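You operate a simulated robot arm through the tools that you are given. There is no shell and no other tool. Be economical: measure what you need, move in short steps, check, and stop when the job is done.

You run a simulated robot arm. Do the job below in one go: nothing can be reset, and whatever is moved stays where it is left.

Task
Probe the block on the pad at range B and mark the lane that the screen names.
Fine: the block marked good for good, else the one marked hold; swing the arm clear, block with the teal top back in its row, knob to range A; the adjust knob and the two blocks beside it stay. Where these are worked on the way, their far stop is far enough and under half their travel is too little: knob marked range.

Only the result counts: the job must be done as asked and must still hold three seconds after the hand-in. Knocking over, shifting, dropping, spilling or breaking anything else fails it.

Robot
A 6-joint arm with a two-finger parallel gripper, fixed in place. Base frame: the origin is at the foot of the arm, x ahead of it, y to its left, z up; the work surface is at about z = 860. Lengths are in mm, angles in degrees, forces in N, time in s.
With the tool pointing down near the work surface it reaches from about 240 to 640 mm from the base axis. Its first joint turns from -66.0 to 66.0 degrees. Payload 2.7 kg.
The tool frame sits at the grasp point between the pads (the TCP): z along the fingers, y along the line on which they close. The tips reach 23 mm beyond it. Largest opening 94 mm; finger width 38, thickness 10; the body of the gripper, 54 by 96 mm, starts 39 mm behind the TCP.
Orientation is told as [roll, pitch, yaw] about the base's x, y, z axes, in that order, counted from this pose: with the fingers straight down and closing along the base's y, the tool's x points along the base's -x, its y along +y and its z along -z.

Tools
- The arm moves only by the tool play_rows. Its argument "series" is a list of rows, each an object (a shift or turn left out is 0, a gripper value left out holds the last) with "travel": the shift along the tool's x, y, z in mm, a list of three; "dr": the turn, a rotation vector about the tool's x, y, z in degrees, a list of three; "jaw": the closure in counts, from 0 (fully open) to 255 (shut). In form: [{"travel": [x, y, z], "dr": [rx, ry, rz], "jaw": jaw}, ...]. A call has 1 to 10 rows; each row shifts and turns the commanded pose from where the row before left it, along the tool's axes as they then stand. A row lasts 0.2 s, in which the tool goes at most 50 mm and 8.6 degrees; a call with a longer step from one row to the next is refused whole, and so is a gripper value outside its range. Where a pose cannot be reached the arm comes as near as it can. A force on the tool above 40 N (or 10 N above the force at the start of the call, whichever is more), or a blocked arm, ends the call early, and 0.2 s more pass. The fingers move at their own pace (about 45 mm/s each) and stop on an object; they squeeze with about 42 N. The grip force told is the motor's: it shows also when the fingers shut on nothing. Time passes only in rows, and 0.2 s behind the last, so rows that do not move let the fingers close. It gives the time, the measured TCP pose, the force on the tool (base axes), the opening and the grip force at its end, in the units of the frame above (readings bear some noise), with the torque about the TCP (base axes, N m) and any sound that the robot's microphone picked up, and new pictures: "views" is both (left out), scene, wrist or none.
- Cameras (640 x 400 px; columns grow to the right, rows downward): "scene" is fixed at [88.8, -444, 1410.2]; the picture's right is [0.62, -0.78, 0.00], its down [-0.41, -0.32, -0.85] and it looks along [0.67, 0.53, -0.52] (base axes); focal length 294 px, centre (320, 200). "wrist" rides on the gripper at [87, 16, -75] in the tool frame; the picture's right is [-0.18, 0.98, 0.00], its down [-0.58, -0.11, -0.81] and it looks along [-0.79, -0.15, 0.59] (tool axes); focal length 243 px, centre (320, 200).
- point_at(camera, pixels): for up to 12 pixels [column, row] of the newest picture of that camera ("zoom" is the newest enlarged one), the place [x, y, z] in the base frame of the surface seen there, good to about 2 mm. The clock stands still meanwhile.
- zoom(camera, box): a new picture of the part [left, top, right, bottom] of that camera's present view, enlarged. The clock stands still meanwhile.
- job_done(): hands the job in; it is judged then, once.

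Keep the steps short. Do not move on a guess: measure, check each grasp and each placing, and mend mistakes. In all there are 80 turns and 200 pictures (those below and enlarged ones count). Leave the gripper open and the arm clear of the work at the hand-in unless told otherwise, and finish with a single line.

The tools are called after ">>>" by a JSON object that holds its "fn" and its "kwargs". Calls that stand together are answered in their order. play_rows: Moves the arm, as the interface text tells. Its arguments: {"type":"object","properties":{"series":{"type":"array","items":{"type":"object","properties":{"travel":{"type":"array","items":{"type":"number"}},"dr":{"type":"array","items":{"type":"number"}},"jaw":{"type":"number"}}}},"views":{"type":"string","enum":["both","scene","wrist","none"]}},"required":["series"]} The other tools are called the same way: point_at (camera, pixels) gives the place of the surface under pixels of a picture; zoom (camera, box) takes an enlarged picture of a part of a camera's view; job_done () hands the job in.

At the start:

```text
time_s: 0.0
eef_pos: [420.7, -45.5, 1211.1]
orientation: [0.0, -0.1, 0.0]
wrist_force: [-0.1, 0.0, 0.1]
torque: [0.03, -0.01, 0.03]
gripper_width: 94.2
gripper_force: 0.1
```

scene: 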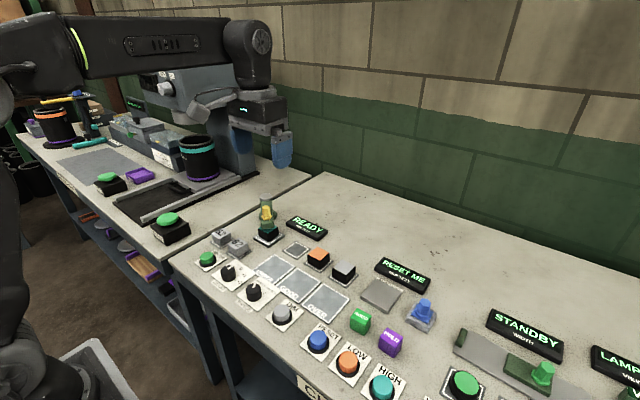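
wrist: 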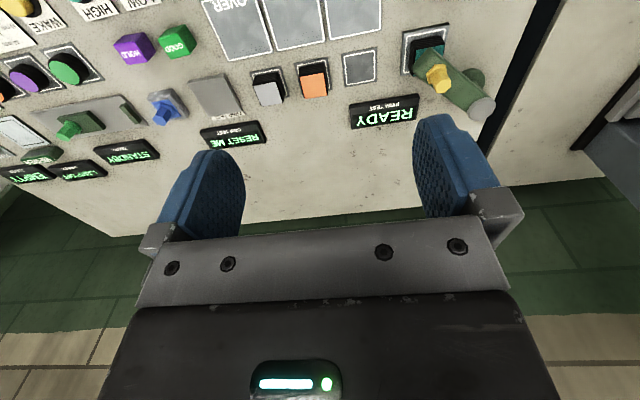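

I see a panel with a knob row, lanes, probe station and READY screen. I'll enlarge the views to read the labels.

>>> {"fn": "zoom", "kwargs": {"camera": "scene", "box": [180, 190, 360, 310]}}

>>> {"fn": "zoom", "kwargs": {"camera": "scene", "box": [280, 240, 460, 400]}}

>>> {"fn": "zoom", "kwargs": {"camera": "wrist", "box": [180, 0, 500, 160]}}

>>> {"fn": "zoom", "kwargs": {"camera": "scene", "box": [0, 60, 320, 260]}}

>>> {"fn": "zoom", "kwargs": {"camera": "scene", "box": [430, 290, 640, 400]}}

```text
3.33 times, centred on (270, 250) of scene
```

zoom: 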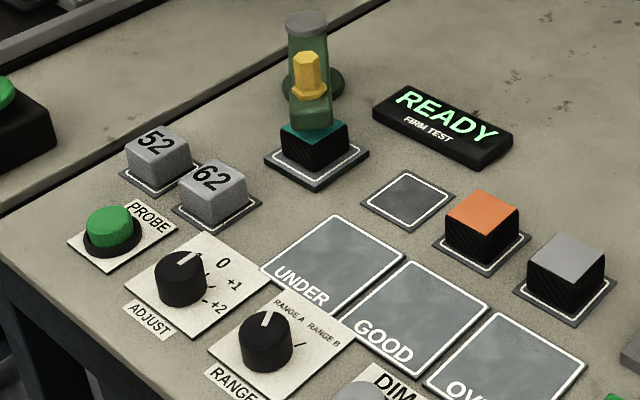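

```text
2.50 times, centred on (370, 320) of scene
```

zoom: 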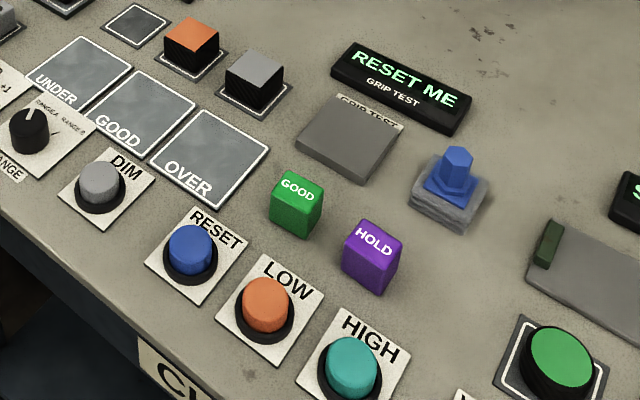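

```text
2.00 times, centred on (340, 80) of wrist
```

zoom: 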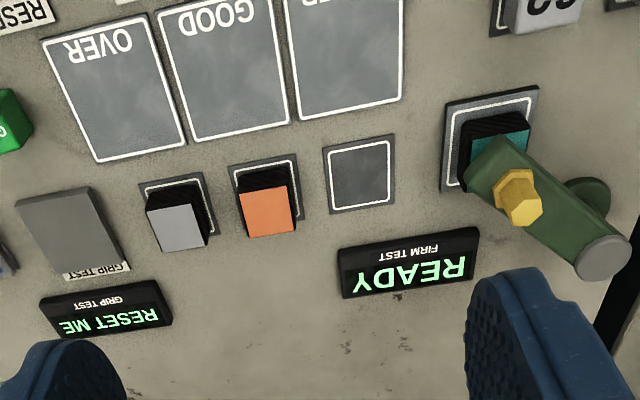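

```text
2.00 times, centred on (160, 160) of scene
```

zoom: 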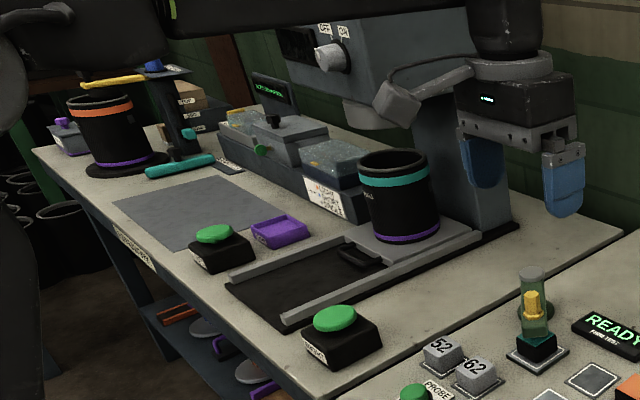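

```text
3.05 times, centred on (535, 345) of scene
```

zoom: 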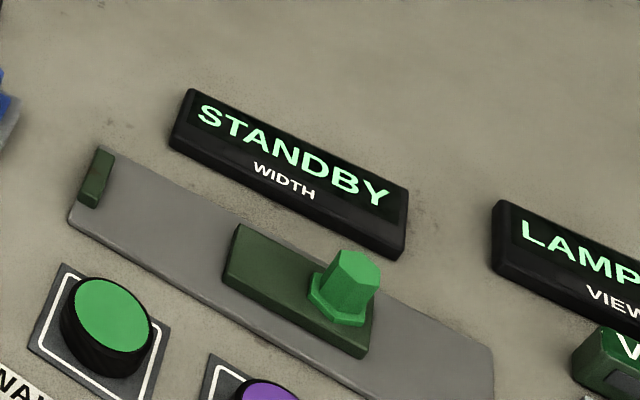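

Now I'll measure the key points on the firm tester.

>>> {"fn": "point_at", "kwargs": {"camera": "wrist", "pixels": [[425, 43], [455, 75], [482, 107], [438, 75], [475, 75], [359, 67], [432, 88], [437, 62], [415, 48], [313, 82], [440, 50], [497, 98]]}}

>>> {"fn": "point_at", "kwargs": {"camera": "scene", "pixels": [[207, 257], [231, 267], [228, 272], [254, 287], [256, 279], [360, 318], [392, 338], [271, 268], [297, 283], [325, 301], [294, 251], [265, 205]]}}

>>> {"fn": "zoom", "kwargs": {"camera": "scene", "box": [235, 185, 315, 255]}}

>>> {"fn": "zoom", "kwargs": {"camera": "wrist", "box": [390, 10, 510, 130]}}

>>> {"fn": "zoom", "kwargs": {"camera": "scene", "box": [190, 240, 310, 320]}}

```text
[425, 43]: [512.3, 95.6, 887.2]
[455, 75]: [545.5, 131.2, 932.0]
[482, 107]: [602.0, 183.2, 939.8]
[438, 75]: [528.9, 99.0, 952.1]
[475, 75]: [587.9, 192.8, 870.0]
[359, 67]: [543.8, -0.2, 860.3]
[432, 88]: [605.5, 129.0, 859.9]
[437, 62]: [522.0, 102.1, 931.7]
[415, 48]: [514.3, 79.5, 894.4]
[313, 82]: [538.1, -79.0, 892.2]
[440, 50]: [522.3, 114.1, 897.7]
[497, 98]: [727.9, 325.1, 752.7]
```

```text
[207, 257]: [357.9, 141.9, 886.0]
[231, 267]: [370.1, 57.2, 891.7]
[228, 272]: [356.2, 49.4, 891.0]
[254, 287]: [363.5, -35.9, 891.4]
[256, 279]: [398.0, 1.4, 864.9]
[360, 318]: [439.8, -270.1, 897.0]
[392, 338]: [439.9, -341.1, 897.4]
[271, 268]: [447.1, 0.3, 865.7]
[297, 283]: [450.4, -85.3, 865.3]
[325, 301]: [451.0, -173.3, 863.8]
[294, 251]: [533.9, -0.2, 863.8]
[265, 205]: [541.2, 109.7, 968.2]
```

```text
5.71 times, centred on (275, 220) of scene
```

zoom: 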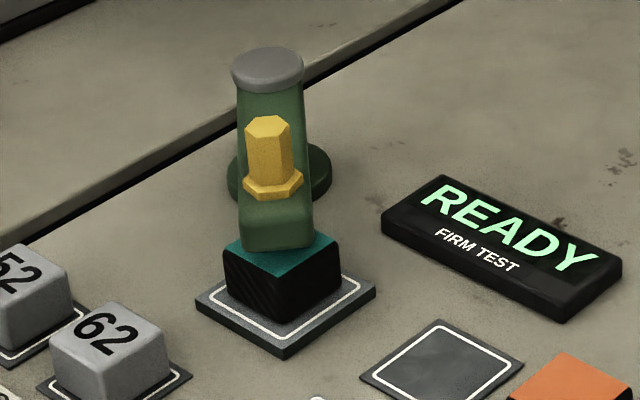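

```text
3.33 times, centred on (450, 70) of wrist
```

zoom: 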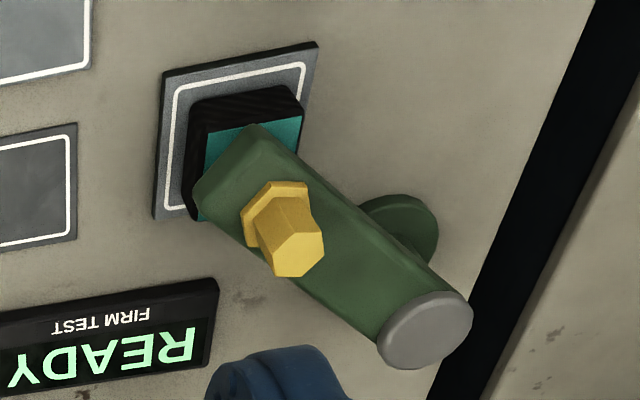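

```text
5.00 times, centred on (250, 280) of scene
```

zoom: 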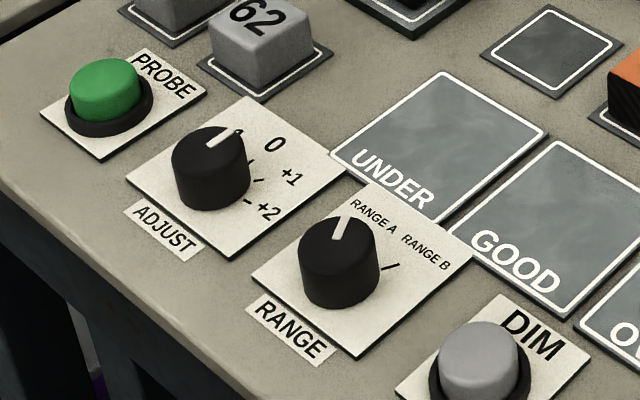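

The range knob is at A (pointer up), with the B tick to its right. I'll measure the knob's top, its pointer and the ticks.

>>> {"fn": "point_at", "kwargs": {"camera": "zoom", "pixels": [[304, 240], [374, 245], [340, 219], [335, 272], [343, 218], [338, 242], [398, 264], [385, 270], [208, 155], [105, 85], [480, 345], [340, 345]]}}

```text
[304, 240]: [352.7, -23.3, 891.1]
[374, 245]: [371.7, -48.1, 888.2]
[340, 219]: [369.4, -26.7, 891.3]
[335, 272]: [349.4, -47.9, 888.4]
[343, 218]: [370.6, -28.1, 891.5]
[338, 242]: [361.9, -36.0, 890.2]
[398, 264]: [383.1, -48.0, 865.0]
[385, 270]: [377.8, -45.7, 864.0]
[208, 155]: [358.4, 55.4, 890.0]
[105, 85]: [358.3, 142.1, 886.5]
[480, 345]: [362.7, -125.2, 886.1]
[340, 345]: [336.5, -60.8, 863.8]
```

Knob centre is about (361, -35.5), top z 891, about 70° clockwise from A to B. I'll go above it with the jaw partly closed and pre-turned by -34°.

>>> {"fn": "play_rows", "kwargs": {"series": [{"travel": [30, 5, 35], "jaw": 90}, {"travel": [29.7, 5, 35]}, {"travel": [0, 0, 45]}, {"travel": [0, 0, 45]}, {"dr": [0, 0, -8.5], "travel": [0, 0, 40]}, {"dr": [0, 0, -8.5], "travel": [0, 0, 30]}, {"dr": [0, 0, -8.5], "travel": [0, 0, 20]}, {"dr": [0, 0, -8.5]}, {}], "views": "both"}}

```text
time_s: 2.0
eef_pos: [361.6, -35.5, 961.9]
orientation: [-0.1, -0.1, 34.1]
wrist_force: [-0.6, -0.1, -0.5]
torque: [0.01, -0.02, 0.02]
gripper_width: 61.0
gripper_force: 0.1
```

scene: 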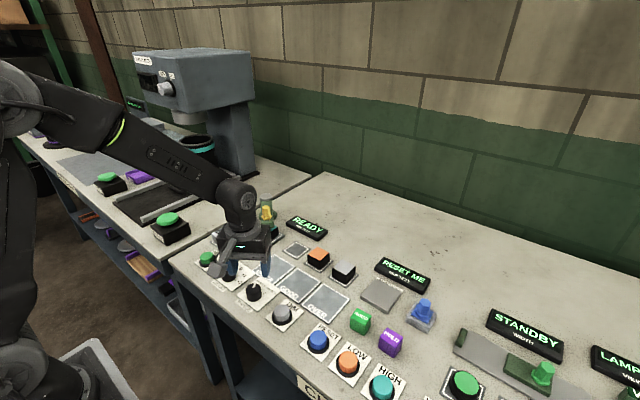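
wrist: 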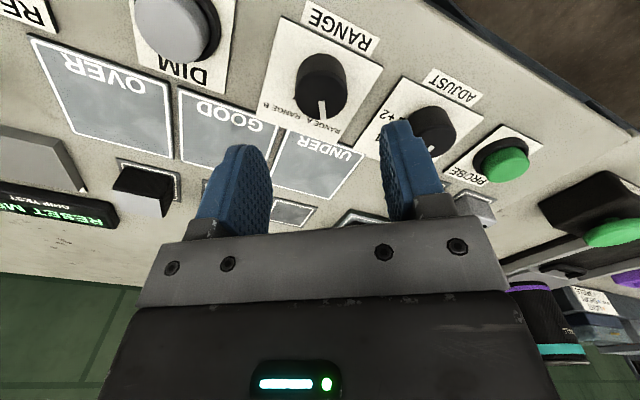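

The pose is good: jaw 61 mm, at (361.6, -35.5). I'll go down 69 mm and close on the range knob.

>>> {"fn": "play_rows", "kwargs": {"series": [{"travel": [0, 0, 35]}, {"travel": [0, 0, 25]}, {"travel": [0, 0, 8]}, {"jaw": 255}, {}, {}, {}], "views": "scene"}}

```text
time_s: 3.6
eef_pos: [361.2, -35.2, 894.1]
orientation: [0.0, 0.0, 34.0]
wrist_force: [2.2, -1.2, -6.4]
torque: [0.52, -0.05, 0.0]
gripper_width: 34.5
gripper_force: 45.0
```

scene: 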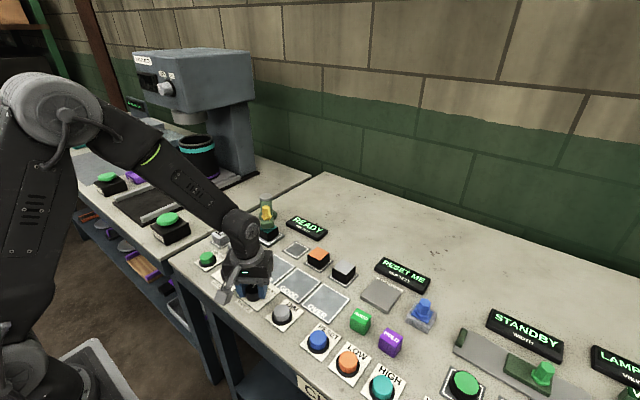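

The knob is gripped at 34.5 mm. I'll turn clockwise about +z in steps, towards the stop.

>>> {"fn": "play_rows", "kwargs": {"series": [{"dr": [0, 0, 8]}, {"dr": [0, 0, 8]}, {"dr": [0, 0, 8]}, {"dr": [0, 0, 8]}, {"dr": [0, 0, 8]}, {"dr": [0, 0, 8]}, {"dr": [0, 0, 6]}, {"dr": [0, 0, 4]}], "views": "none"}}

```text
time_s: 5.4
eef_pos: [361.0, -35.1, 894.0]
orientation: [0.0, 0.0, -24.0]
wrist_force: [-5.4, 24.5, -17.2]
torque: [0.49, -0.72, -0.01]
gripper_width: 34.9
gripper_force: 45.3
```

58° are turned with no z torque. I'll continue a little, watching for the stop.

>>> {"fn": "play_rows", "kwargs": {"series": [{"dr": [0, 0, 3]}, {"dr": [0, 0, 3]}, {"dr": [0, 0, 3]}, {}], "views": "none"}}

```text
time_s: 6.4
eef_pos: [362.6, -35.7, 893.4]
orientation: [0.0, -0.2, -32.9]
wrist_force: [2.4, 20.3, -11.0]
torque: [-0.47, 0.17, 0.6]
gripper_width: 34.7
gripper_force: 44.8
```

The z torque is now 0.6, probably the stop. I'll open, rise and look.

>>> {"fn": "play_rows", "kwargs": {"series": [{"jaw": 90}, {}, {}, {"travel": [0, 0, -30]}, {"travel": [0, 0, -45]}, {"travel": [0, 0, -45]}, {"travel": [45, 0, -10]}], "views": "scene"}}

>>> {"fn": "zoom", "kwargs": {"camera": "scene", "box": [190, 240, 310, 320]}}

>>> {"fn": "zoom", "kwargs": {"camera": "wrist", "box": [120, 0, 520, 200]}}

```text
time_s: 8.0
eef_pos: [324.1, -9.3, 1022.4]
orientation: [0.0, -0.1, -33.0]
wrist_force: [0.1, 0.1, -0.2]
torque: [0.02, -0.01, 0.04]
gripper_width: 61.2
gripper_force: 0.2
```

scene: 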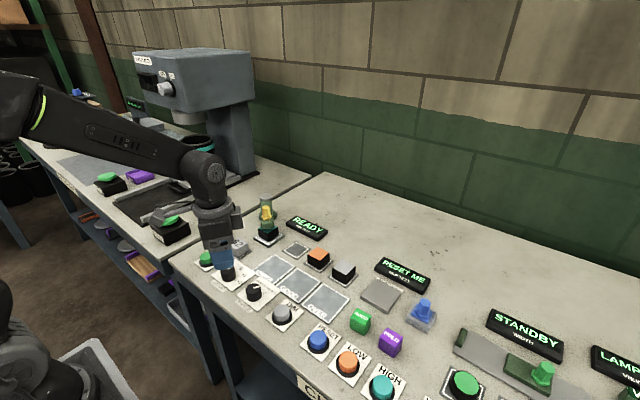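

```text
5.00 times, centred on (250, 280) of scene
```

zoom: 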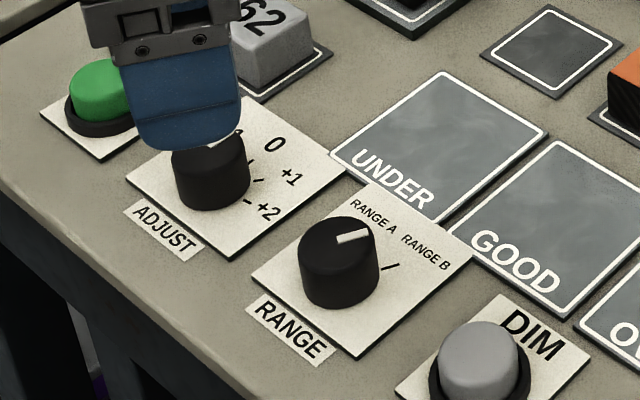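

```text
1.60 times, centred on (320, 100) of wrist
```

zoom: 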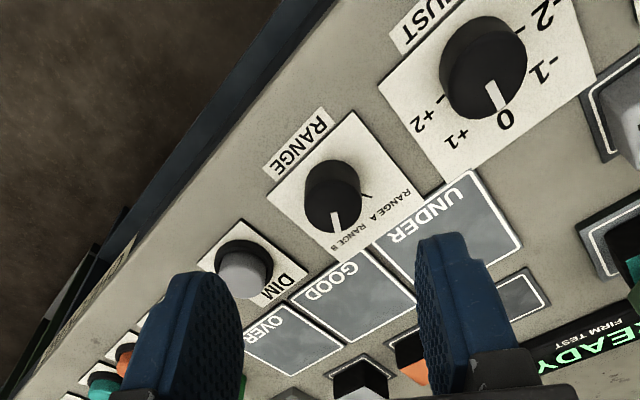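

I need to check that the pointer is really at B. Measuring the pointer ends and tick.

>>> {"fn": "zoom", "kwargs": {"camera": "scene", "box": [240, 275, 285, 305]}}

>>> {"fn": "zoom", "kwargs": {"camera": "wrist", "box": [280, 60, 400, 160]}}

```text
13.33 times, centred on (262, 290) of scene
```

zoom: 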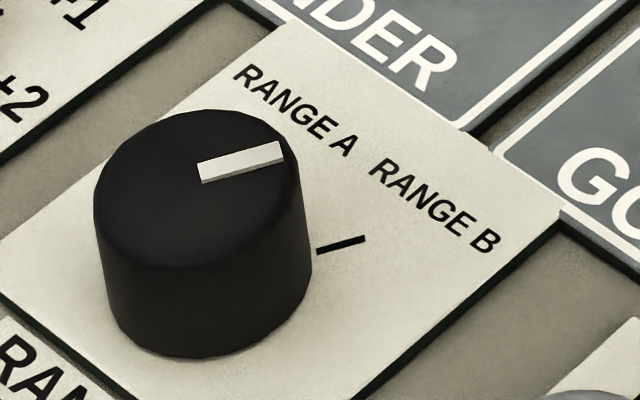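

```text
4.00 times, centred on (340, 110) of wrist
```

zoom: 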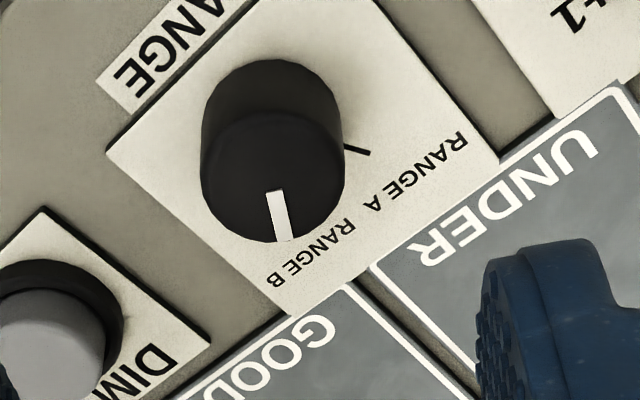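

The pointer is parallel to the B tick (slopes -0.26 and -0.25), so it is at B. Next I turn back to yaw 0, shut the jaw and go above the PROBE button at (358, 142).

>>> {"fn": "play_rows", "kwargs": {"series": [{"dr": [0, 0, -8.25], "jaw": 255}, {"dr": [0, 0, -8.25]}, {"dr": [0, 0, -8.25]}, {"dr": [0, 0, -8.25]}, {"travel": [-10, 45, 0]}, {"travel": [-10, 45, 0]}, {"travel": [-14, 45, 10]}, {"travel": [0, 16, 40]}, {"travel": [0, 0, 35]}, {}], "views": "both"}}

```text
time_s: 10.2
eef_pos: [356.2, 138.2, 937.8]
orientation: [0.0, -0.1, 0.1]
wrist_force: [0.1, -0.1, 0.2]
torque: [-0.01, 0.02, 0.03]
gripper_width: 0.0
gripper_force: 42.5
```

scene: 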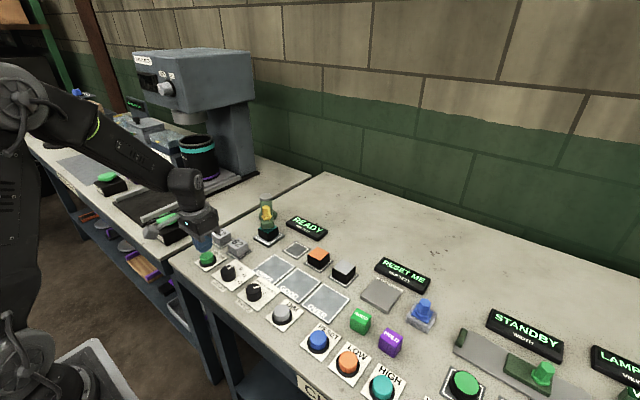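
wrist: 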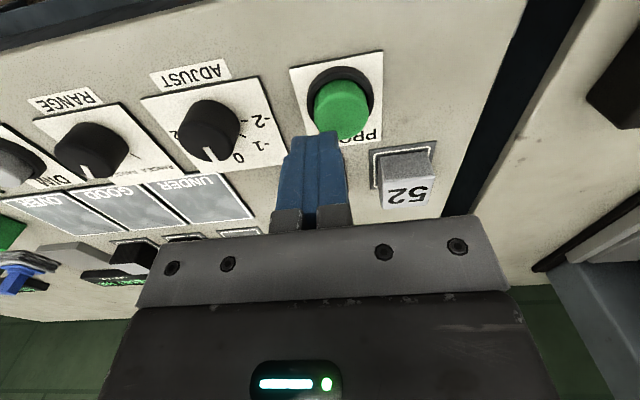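

Tips are at z 915, near the button. I'll check the button centre and block 52's edge.

>>> {"fn": "point_at", "kwargs": {"camera": "wrist", "pixels": [[340, 100], [318, 105], [365, 100], [342, 84], [380, 165], [405, 155]]}}

```text
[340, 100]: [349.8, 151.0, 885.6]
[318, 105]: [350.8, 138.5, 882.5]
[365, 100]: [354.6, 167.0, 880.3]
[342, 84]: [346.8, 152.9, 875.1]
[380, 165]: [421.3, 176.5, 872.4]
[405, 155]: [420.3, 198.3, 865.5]
```

>>> {"fn": "zoom", "kwargs": {"camera": "scene", "box": [190, 240, 235, 275]}}

>>> {"fn": "zoom", "kwargs": {"camera": "wrist", "box": [270, 40, 430, 160]}}

```text
11.43 times, centred on (212, 258) of scene
```

zoom: 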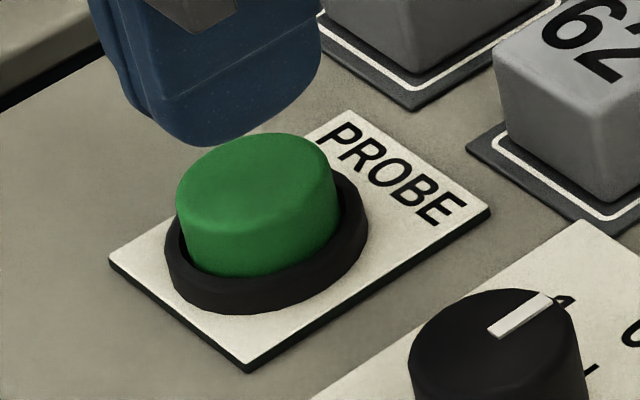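

```text
3.33 times, centred on (350, 100) of wrist
```

zoom: 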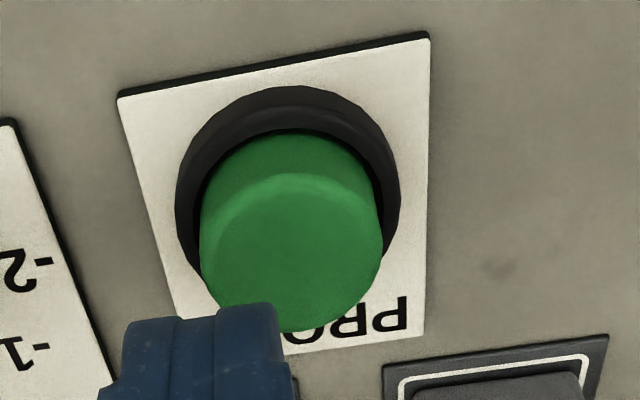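

>>> {"fn": "point_at", "kwargs": {"camera": "zoom", "pixels": [[292, 250], [212, 245], [370, 245], [290, 188], [297, 320]]}}

>>> {"fn": "point_at", "kwargs": {"camera": "scene", "pixels": [[207, 256], [203, 256], [212, 256], [208, 253], [206, 258]]}}

```text
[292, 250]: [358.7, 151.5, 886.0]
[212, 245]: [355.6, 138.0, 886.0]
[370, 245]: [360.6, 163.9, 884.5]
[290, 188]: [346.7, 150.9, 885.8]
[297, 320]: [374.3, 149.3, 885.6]
```

```text
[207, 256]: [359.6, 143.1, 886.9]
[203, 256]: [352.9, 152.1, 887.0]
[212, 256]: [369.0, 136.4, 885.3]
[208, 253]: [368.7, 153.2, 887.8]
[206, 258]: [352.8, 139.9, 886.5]
```

The button centre is about (360, 150). I'll shift over it, then press in small steps.

>>> {"fn": "play_rows", "kwargs": {"series": [{"travel": [-3.8, 11, 0]}, {"travel": [0, 0, 24]}, {"travel": [0, 0, 4]}, {"travel": [0, 0, 3]}, {"travel": [0, 0, 3]}, {}], "views": "scene"}}

>>> {"fn": "zoom", "kwargs": {"camera": "scene", "box": [190, 190, 350, 290]}}

```text
time_s: 11.6
eef_pos: [360.9, 149.8, 906.0]
orientation: [0.0, -0.1, 0.1]
wrist_force: [0.4, -0.9, 2.3]
torque: [-0.03, 0.02, 0.03]
gripper_width: 0.0
gripper_force: 42.0
heard: click
```

scene: 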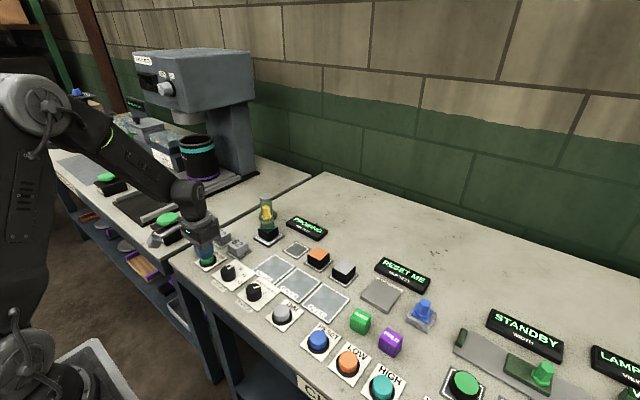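

```text
4.00 times, centred on (270, 240) of scene
```

zoom: 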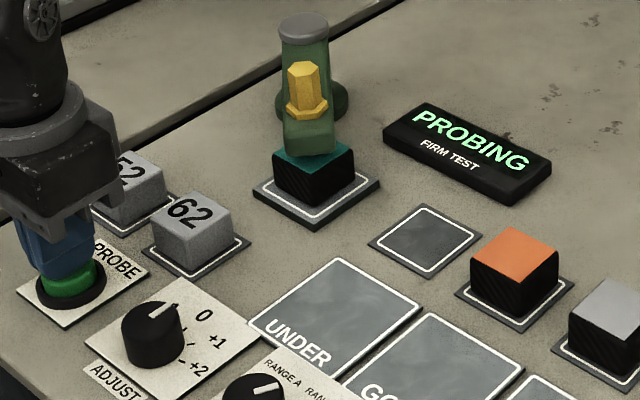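

A click sounded and the screen reads PROBING. I'll lift off and wait for the result.

>>> {"fn": "play_rows", "kwargs": {"series": [{"travel": [0, 0, -20]}, {"travel": [0, 0, -40]}, {"travel": [0, 0, -40]}, {}, {}, {}, {}, {}, {}, {}], "views": "scene"}}

>>> {"fn": "zoom", "kwargs": {"camera": "scene", "box": [190, 190, 350, 290]}}

```text
time_s: 13.8
eef_pos: [360.4, 150.7, 1003.6]
orientation: [-0.1, -0.1, 0.0]
wrist_force: [0.0, 0.1, 0.9]
torque: [-0.01, -0.01, 0.02]
gripper_width: 0.2
gripper_force: 42.2
```

scene: 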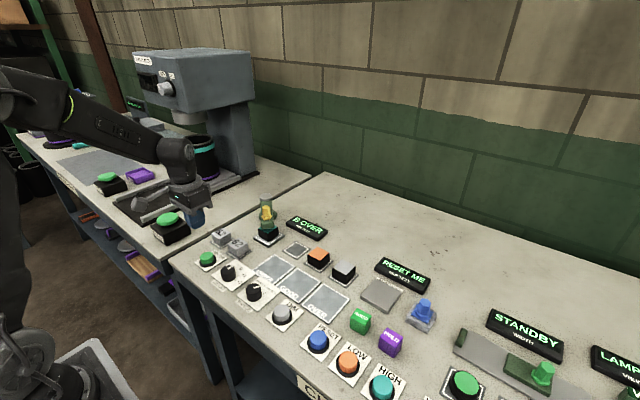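

```text
4.00 times, centred on (270, 240) of scene
```

zoom: 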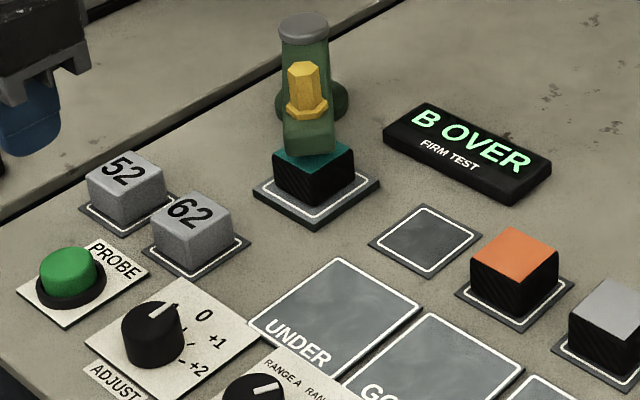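

The result is "B OVER", so the HOLD block goes on lane OVER. First the tester arm has to swing clear, so I'll look closely at its pivot and peg.

>>> {"fn": "play_rows", "kwargs": {"series": [{"travel": [-30, -30, -10], "jaw": 120}, {"travel": [-30, -20, -20]}, {"travel": [0, 0, -30]}, {}], "views": "wrist"}}

>>> {"fn": "zoom", "kwargs": {"camera": "scene", "box": [235, 185, 315, 255]}}

```text
time_s: 14.8
eef_pos: [419.6, 100.9, 1065.0]
orientation: [-0.1, 0.0, 0.1]
wrist_force: [-1.4, 0.0, -0.7]
torque: [0.05, 0.02, 0.01]
gripper_width: 49.6
gripper_force: 0.0
```

wrist: 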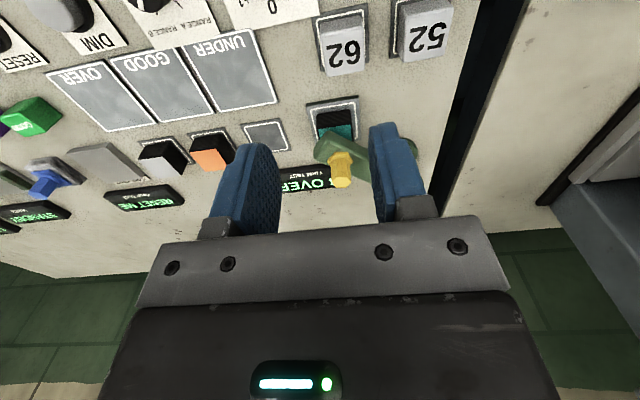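

```text
5.71 times, centred on (275, 220) of scene
```

zoom: 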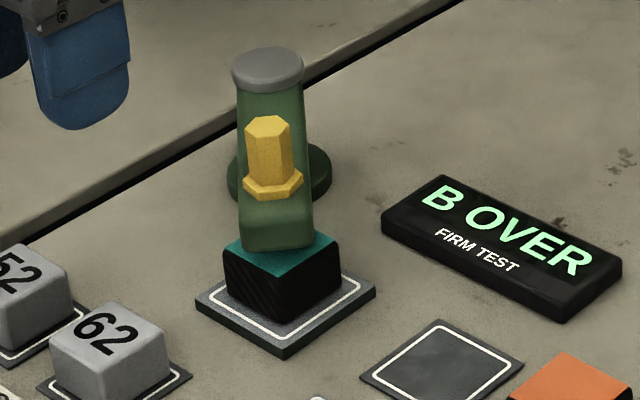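

>>> {"fn": "point_at", "kwargs": {"camera": "zoom", "pixels": [[268, 65], [235, 68], [302, 68], [268, 82], [268, 123], [270, 150], [272, 190], [270, 100], [275, 235], [240, 175], [325, 180], [300, 160]]}}

>>> {"fn": "zoom", "kwargs": {"camera": "wrist", "box": [280, 80, 440, 200]}}

```text
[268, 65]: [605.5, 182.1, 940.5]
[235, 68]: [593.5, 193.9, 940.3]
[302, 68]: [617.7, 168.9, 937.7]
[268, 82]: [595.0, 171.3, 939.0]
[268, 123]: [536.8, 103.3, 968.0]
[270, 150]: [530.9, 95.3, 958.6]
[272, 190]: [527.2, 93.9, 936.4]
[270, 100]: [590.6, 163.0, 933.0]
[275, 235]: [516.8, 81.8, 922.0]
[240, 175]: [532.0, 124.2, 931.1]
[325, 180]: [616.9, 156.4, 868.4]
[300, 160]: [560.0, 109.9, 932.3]
```

```text
3.33 times, centred on (360, 140) of wrist
```

zoom: 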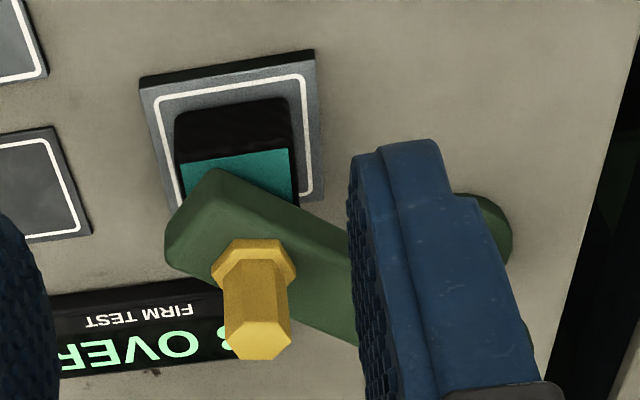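

The pivot is near (605, 182) and the peg axis near (537, 103), its top at z 968 and the arm top at 931. I'll hover over the peg with the closing axis along the swing tangent (yaw +49).

>>> {"fn": "play_rows", "kwargs": {"series": [{"travel": [-40, 0.7, 0]}, {"travel": [-40, 0.7, 0]}, {"travel": [-37.4, 0.7, 5]}, {"dr": [0, 0, -8.2], "travel": [0, 0, 10]}, {"dr": [0, 0, -8.2], "travel": [0, 0, 10]}, {"dr": [0, 0, -8.2], "travel": [0, 0, 10]}, {"dr": [0, 0, -8.2], "travel": [0, 0, 10]}, {"dr": [0, 0, -8.2]}, {"dr": [0, 0, -8.2]}, {}], "views": "both"}}

>>> {"fn": "zoom", "kwargs": {"camera": "scene", "box": [215, 150, 335, 260]}}

```text
time_s: 17.0
eef_pos: [539.0, 102.7, 1019.8]
orientation: [-0.1, 0.1, 49.4]
wrist_force: [-0.9, -0.2, -0.7]
torque: [0.02, -0.01, 0.01]
gripper_width: 49.7
gripper_force: 0.0
```

scene: 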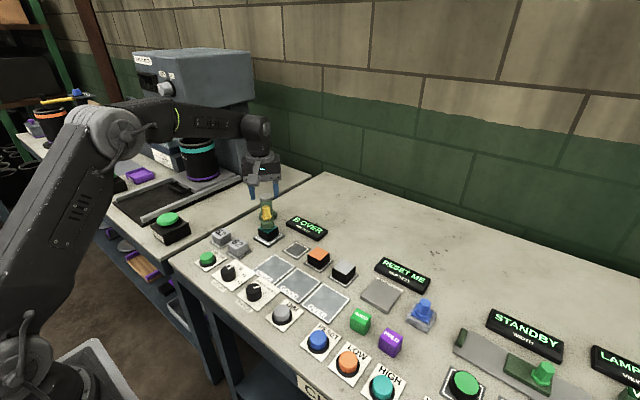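
wrist: 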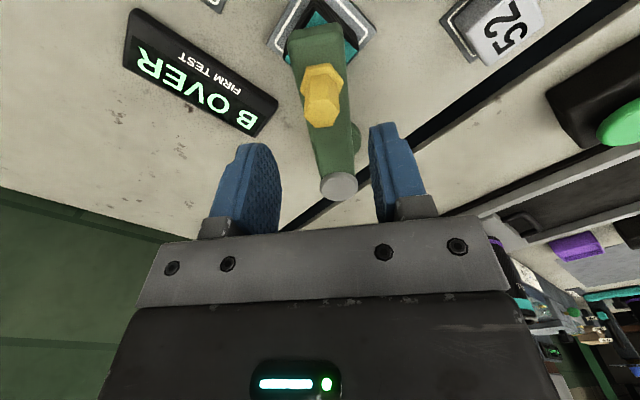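

```text
3.64 times, centred on (275, 205) of scene
```

zoom: 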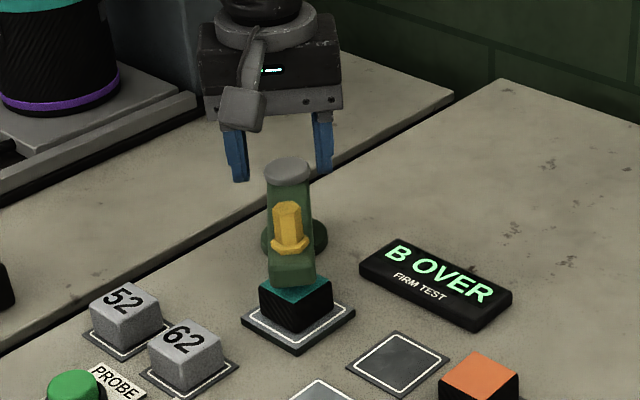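

>>> {"fn": "point_at", "kwargs": {"camera": "wrist", "pixels": [[323, 115], [323, 80], [312, 112], [335, 112], [338, 184], [315, 35]]}}

```text
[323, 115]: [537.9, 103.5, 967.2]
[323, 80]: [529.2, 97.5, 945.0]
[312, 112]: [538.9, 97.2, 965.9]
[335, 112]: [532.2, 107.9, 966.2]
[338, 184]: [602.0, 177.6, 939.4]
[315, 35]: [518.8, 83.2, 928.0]
```

The peg centre is confirmed near (535, 102). I'll go down to TCP z 964 and close on it.

>>> {"fn": "play_rows", "kwargs": {"series": [{"travel": [3, 0, 25]}, {"travel": [0, 0, 22]}, {"travel": [0, 0, 9]}, {"jaw": 255}, {}, {}, {}], "views": "scene"}}

>>> {"fn": "zoom", "kwargs": {"camera": "scene", "box": [215, 150, 335, 260]}}

```text
time_s: 18.6
eef_pos: [535.9, 100.1, 963.6]
orientation: [0.0, 0.1, 49.3]
wrist_force: [-15.6, 10.0, 0.6]
torque: [-0.29, -0.17, 0.18]
gripper_width: 21.6
gripper_force: 45.0
```

scene: 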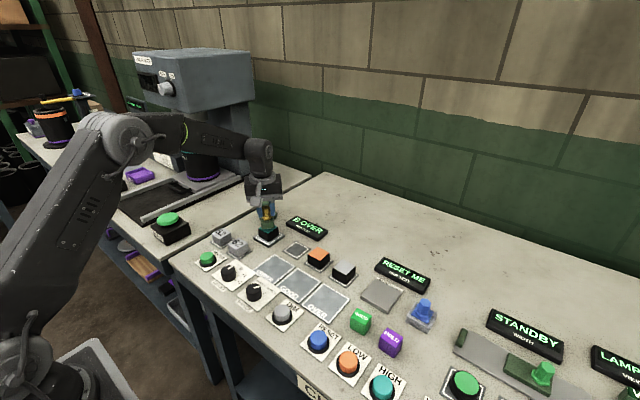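

```text
3.64 times, centred on (275, 205) of scene
```

zoom: 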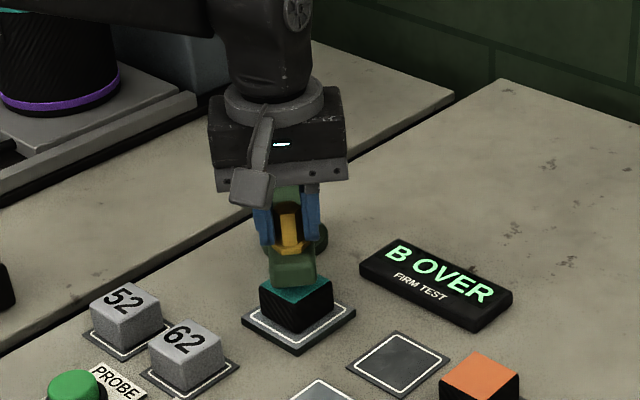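

The flange is gripped. The reaction points towards tool +y, so I'll try a small swing that way and watch the force.

>>> {"fn": "play_rows", "kwargs": {"series": [{"travel": [-0.1, 5, 0], "dr": [0, 0, 2.7]}, {"travel": [-0.1, 5, 0], "dr": [0, 0, 2.7]}, {}], "views": "scene"}}

>>> {"fn": "zoom", "kwargs": {"camera": "scene", "box": [215, 150, 335, 260]}}

```text
time_s: 19.4
eef_pos: [530.1, 104.9, 964.4]
orientation: [-0.1, 0.0, 43.6]
wrist_force: [-1.6, -8.8, -2.6]
torque: [0.36, 0.23, -0.44]
gripper_width: 21.8
gripper_force: 44.9
```

scene: 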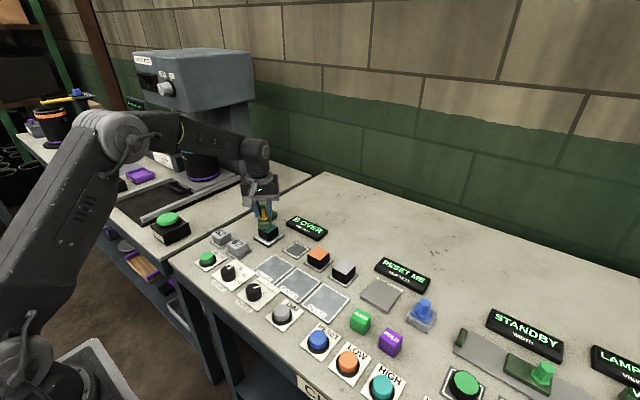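

```text
3.64 times, centred on (275, 205) of scene
```

zoom: 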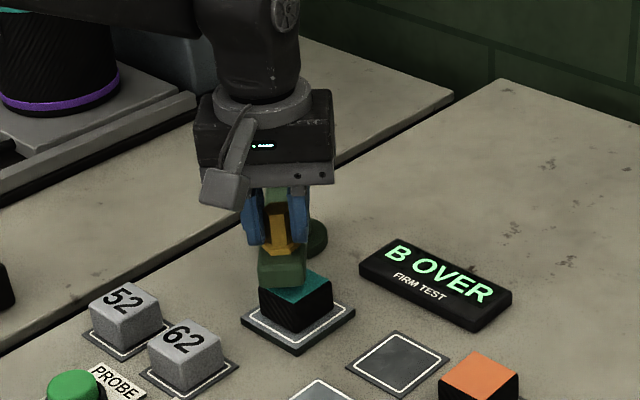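

The arm moves freely this way. I'll continue the arc in 5° steps.

>>> {"fn": "play_rows", "kwargs": {"series": [{"travel": [-0.4, 9.15, 0], "dr": [0, 0, 5]}, {"travel": [-0.4, 9.15, 0], "dr": [0, 0, 5]}, {"travel": [-0.4, 9.15, 0], "dr": [0, 0, 5]}, {"travel": [-0.4, 9.15, 0], "dr": [0, 0, 5]}, {}], "views": "none"}}

```text
time_s: 20.6
eef_pos: [507.1, 137.3, 962.6]
orientation: [0.0, 0.4, 23.8]
wrist_force: [-30.0, -14.3, 9.9]
torque: [0.57, -0.15, -0.01]
gripper_width: 21.7
gripper_force: 44.8
```

The force points outward, so my radius is a bit small. I'll shift outward by 3 and continue with R≈109.

>>> {"fn": "play_rows", "kwargs": {"series": [{"travel": [3, 0, 0]}, {"travel": [-0.3, 9.5, 0], "dr": [0, 0, 5]}, {"travel": [-0.3, 9.5, 0], "dr": [0, 0, 5]}, {"travel": [-0.3, 9.5, 0], "dr": [0, 0, 5]}, {}], "views": "scene"}}

```text
time_s: 21.8
eef_pos: [500.3, 163.2, 963.9]
orientation: [0.0, -0.2, 8.7]
wrist_force: [7.5, 2.3, -9.8]
torque: [0.81, -0.83, 0.22]
gripper_width: 21.5
gripper_force: 45.2
```

scene: 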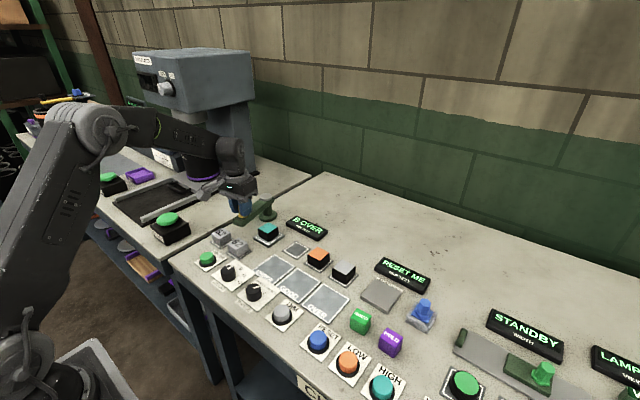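

It has swung about 40° and the pad is visible. I'll continue towards the far stop.

>>> {"fn": "play_rows", "kwargs": {"series": [{"travel": [-0.4, 9.5, 0], "dr": [0, 0, 5]}, {"travel": [-0.4, 9.5, 0], "dr": [0, 0, 5]}, {"travel": [-0.4, 9.5, 0], "dr": [0, 0, 5]}, {"travel": [-0.4, 9.5, 0], "dr": [0, 0, 5]}, {}], "views": "scene"}}

```text
time_s: 23.0
eef_pos: [499.2, 199.6, 964.3]
orientation: [-0.1, 0.1, -11.3]
wrist_force: [1.9, -2.7, -15.0]
torque: [0.36, -0.9, -0.34]
gripper_width: 21.5
gripper_force: 45.4
```

scene: 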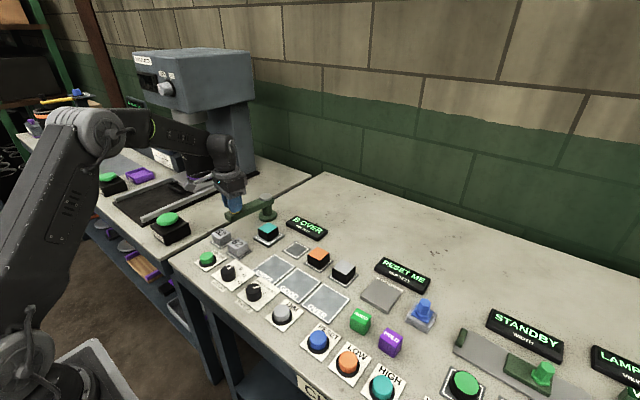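

60° so far, with low forces. Continuing.

>>> {"fn": "play_rows", "kwargs": {"series": [{"travel": [-0.4, 9.4, 0], "dr": [0, 0, 5]}, {"travel": [-0.4, 9.4, 0], "dr": [0, 0, 5]}, {"travel": [-0.4, 9.4, 0], "dr": [0, 0, 5]}, {"travel": [-0.4, 9.4, 0], "dr": [0, 0, 5]}, {}], "views": "scene"}}

```text
time_s: 23.9
eef_pos: [504.8, 227.1, 964.8]
orientation: [-1.2, 0.4, -28.8]
wrist_force: [-12.8, -9.1, 5.9]
torque: [0.43, -0.77, -0.31]
gripper_width: 21.9
gripper_force: 45.1
stopped in row 4: the force on the tool passed its limit at 48 N (the readings are from after the stop); the commanded pose is now the measured one
```

scene: 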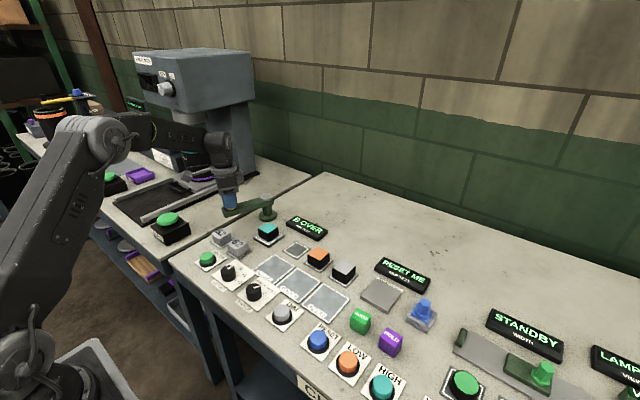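

Force limit at about 75°, which is the far stop. I'll release slowly, rise and check that it stays.

>>> {"fn": "play_rows", "kwargs": {"series": [{"jaw": 150}, {}, {}, {"travel": [0, 0, -30]}, {"travel": [0, 0, -40]}, {"dr": [0, 0, -8], "travel": [20, -20, -20]}, {"dr": [0, 0, -8], "travel": [20, -20, 0]}, {"dr": [0, 0, -8], "travel": [0, -25, 0]}, {"dr": [1, 0, -5], "travel": [0, -25, 0]}, {}], "views": "both"}}

>>> {"fn": "zoom", "kwargs": {"camera": "scene", "box": [195, 170, 355, 290]}}

```text
time_s: 26.1
eef_pos: [448.9, 158.9, 1055.9]
orientation: [-1.8, 1.0, 0.5]
wrist_force: [-0.1, -1.0, -0.1]
torque: [0.06, -0.01, 0.0]
gripper_width: 38.8
gripper_force: 0.0
```

scene: 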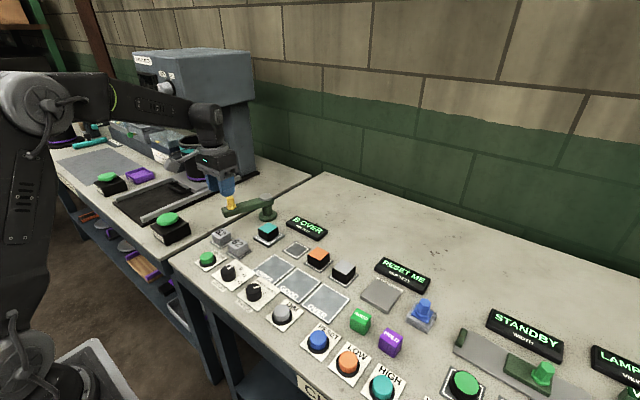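
wrist: 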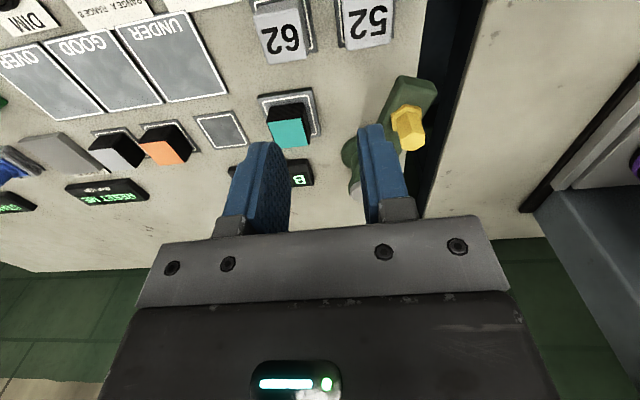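

```text
3.33 times, centred on (275, 230) of scene
```

zoom: 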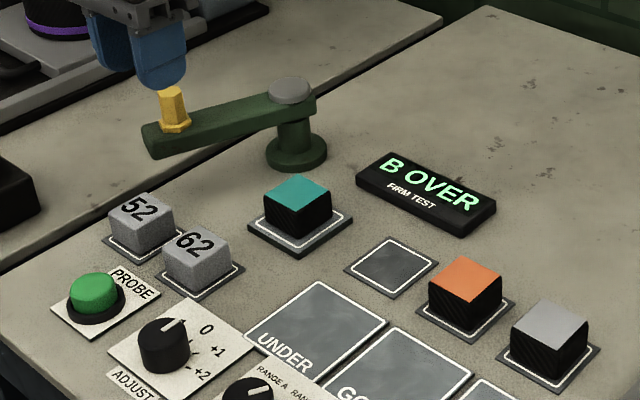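

The arm holds at the stop and the block is free. I'll measure the teal block and the row pads.

>>> {"fn": "zoom", "kwargs": {"camera": "wrist", "box": [170, 70, 330, 190]}}

>>> {"fn": "point_at", "kwargs": {"camera": "zoom", "pixels": [[400, 200], [395, 155], [553, 140], [405, 295], [560, 275], [560, 60], [110, 180], [275, 155], [140, 320], [305, 290], [205, 235], [10, 240]]}}

```text
3.33 times, centred on (250, 130) of wrist
```

zoom: 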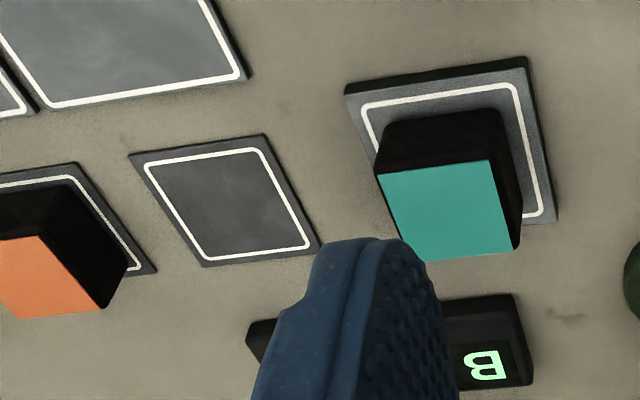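

```text
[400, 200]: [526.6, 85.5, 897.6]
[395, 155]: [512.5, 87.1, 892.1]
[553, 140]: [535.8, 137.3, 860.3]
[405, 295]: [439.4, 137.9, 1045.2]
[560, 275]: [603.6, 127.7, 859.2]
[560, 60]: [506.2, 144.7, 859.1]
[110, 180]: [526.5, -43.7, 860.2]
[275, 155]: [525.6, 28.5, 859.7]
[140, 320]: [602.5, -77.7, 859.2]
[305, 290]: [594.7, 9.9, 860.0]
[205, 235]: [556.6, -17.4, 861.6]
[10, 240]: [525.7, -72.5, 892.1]
```

>>> {"fn": "point_at", "kwargs": {"camera": "zoom", "pixels": [[382, 179], [487, 163], [509, 247], [430, 257], [147, 166], [261, 149], [308, 245], [204, 258], [228, 204], [363, 105], [514, 84], [541, 213]]}}

>>> {"fn": "zoom", "kwargs": {"camera": "scene", "box": [250, 210, 330, 270]}}

```text
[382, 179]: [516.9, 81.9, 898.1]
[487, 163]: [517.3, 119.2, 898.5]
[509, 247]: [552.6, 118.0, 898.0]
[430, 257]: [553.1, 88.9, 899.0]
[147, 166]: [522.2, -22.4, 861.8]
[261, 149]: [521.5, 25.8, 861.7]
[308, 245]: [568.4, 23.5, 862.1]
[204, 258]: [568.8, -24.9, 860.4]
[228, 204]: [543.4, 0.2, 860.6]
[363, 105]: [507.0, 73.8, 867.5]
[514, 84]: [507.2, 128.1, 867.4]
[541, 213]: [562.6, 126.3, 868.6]
```

```text
6.67 times, centred on (290, 240) of scene
```

zoom: 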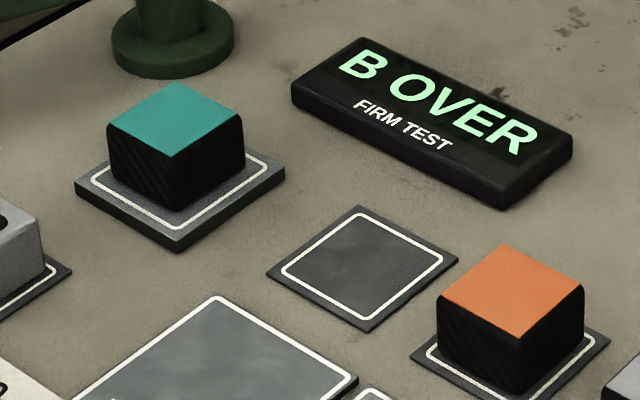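

>>> {"fn": "point_at", "kwargs": {"camera": "zoom", "pixels": [[505, 250], [578, 287], [520, 332], [446, 296], [362, 212], [450, 258], [370, 320], [276, 272], [175, 88], [235, 117], [175, 152], [112, 125]]}}

```text
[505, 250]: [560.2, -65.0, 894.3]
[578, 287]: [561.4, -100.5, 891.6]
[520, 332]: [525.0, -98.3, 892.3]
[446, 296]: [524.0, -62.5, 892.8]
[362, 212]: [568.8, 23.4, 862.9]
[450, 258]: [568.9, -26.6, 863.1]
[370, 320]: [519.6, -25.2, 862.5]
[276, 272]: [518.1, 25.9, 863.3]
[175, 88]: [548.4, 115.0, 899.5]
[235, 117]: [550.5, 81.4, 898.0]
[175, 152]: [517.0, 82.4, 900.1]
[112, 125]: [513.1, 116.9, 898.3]
```

Teal block centre is (534, 99.5), top 898; empty row pad centre is (544, -0.5). I'll level the tool and hover over the block.

>>> {"fn": "play_rows", "kwargs": {"series": [{"dr": [-1.8, -1.0, 0.5], "jaw": 88}, {"travel": [-28, -20, 0]}, {"travel": [-28, -20, 0]}, {"travel": [-29, -19.4, 0]}, {"travel": [0, 0, 45]}, {"travel": [0, 0, 40]}, {}], "views": "both"}}

```text
time_s: 27.7
eef_pos: [534.1, 100.4, 967.5]
orientation: [0.2, -0.1, -0.2]
wrist_force: [-0.6, 0.4, -0.2]
torque: [-0.01, -0.03, 0.01]
gripper_width: 61.8
gripper_force: 0.1
```

scene: 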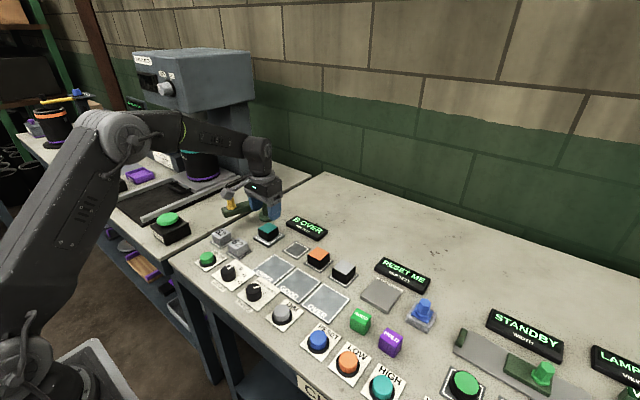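
wrist: 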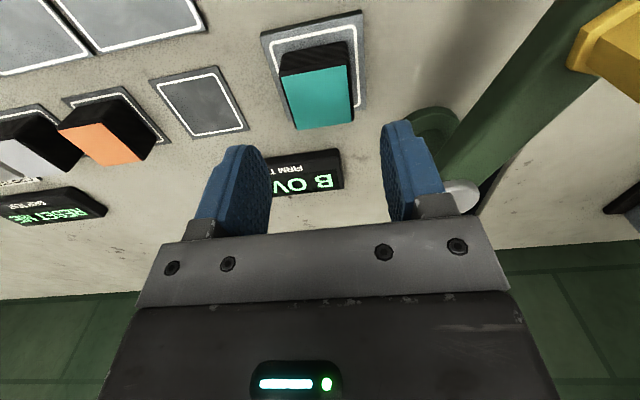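

The clearance to the tester arm is fine. I'll descend 71 mm, straddle the block and close.

>>> {"fn": "play_rows", "kwargs": {"series": [{"travel": [0, 0, 30]}, {"travel": [0, 0, 25]}, {"travel": [0, 0, 16]}, {"jaw": 255}, {}, {}, {}], "views": "none"}}

```text
time_s: 29.3
eef_pos: [532.5, 99.3, 899.2]
orientation: [0.2, 0.0, -0.1]
wrist_force: [0.1, -0.3, 1.0]
torque: [0.04, 0.0, 0.0]
gripper_width: 43.2
gripper_force: 42.5
```

Held at 43 mm. I'll lift 40 mm and check.

>>> {"fn": "play_rows", "kwargs": {"series": [{"travel": [0, 0, -10]}, {"travel": [0, 0, -30]}, {}], "views": "scene"}}

>>> {"fn": "zoom", "kwargs": {"camera": "scene", "box": [215, 170, 335, 260]}}

```text
time_s: 30.1
eef_pos: [531.7, 100.2, 940.3]
orientation: [0.1, 0.0, -0.1]
wrist_force: [-0.3, 1.2, -0.9]
torque: [0.01, 0.01, -0.04]
gripper_width: 43.1
gripper_force: 42.0
```

scene: 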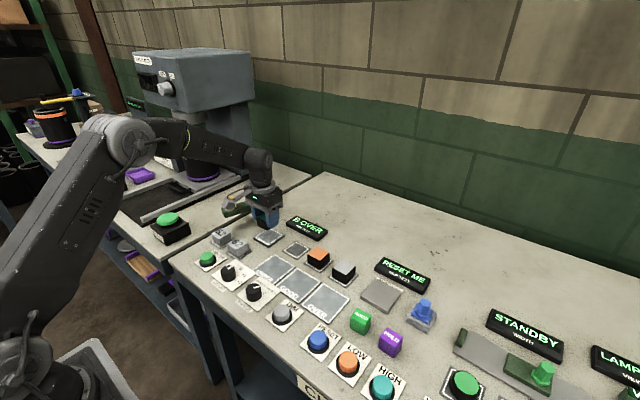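

```text
4.44 times, centred on (275, 215) of scene
```

zoom: 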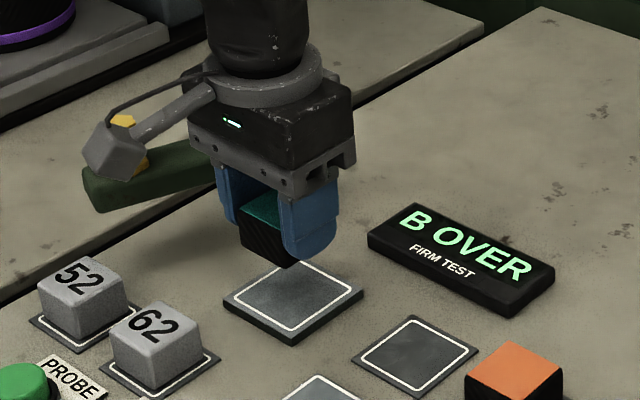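

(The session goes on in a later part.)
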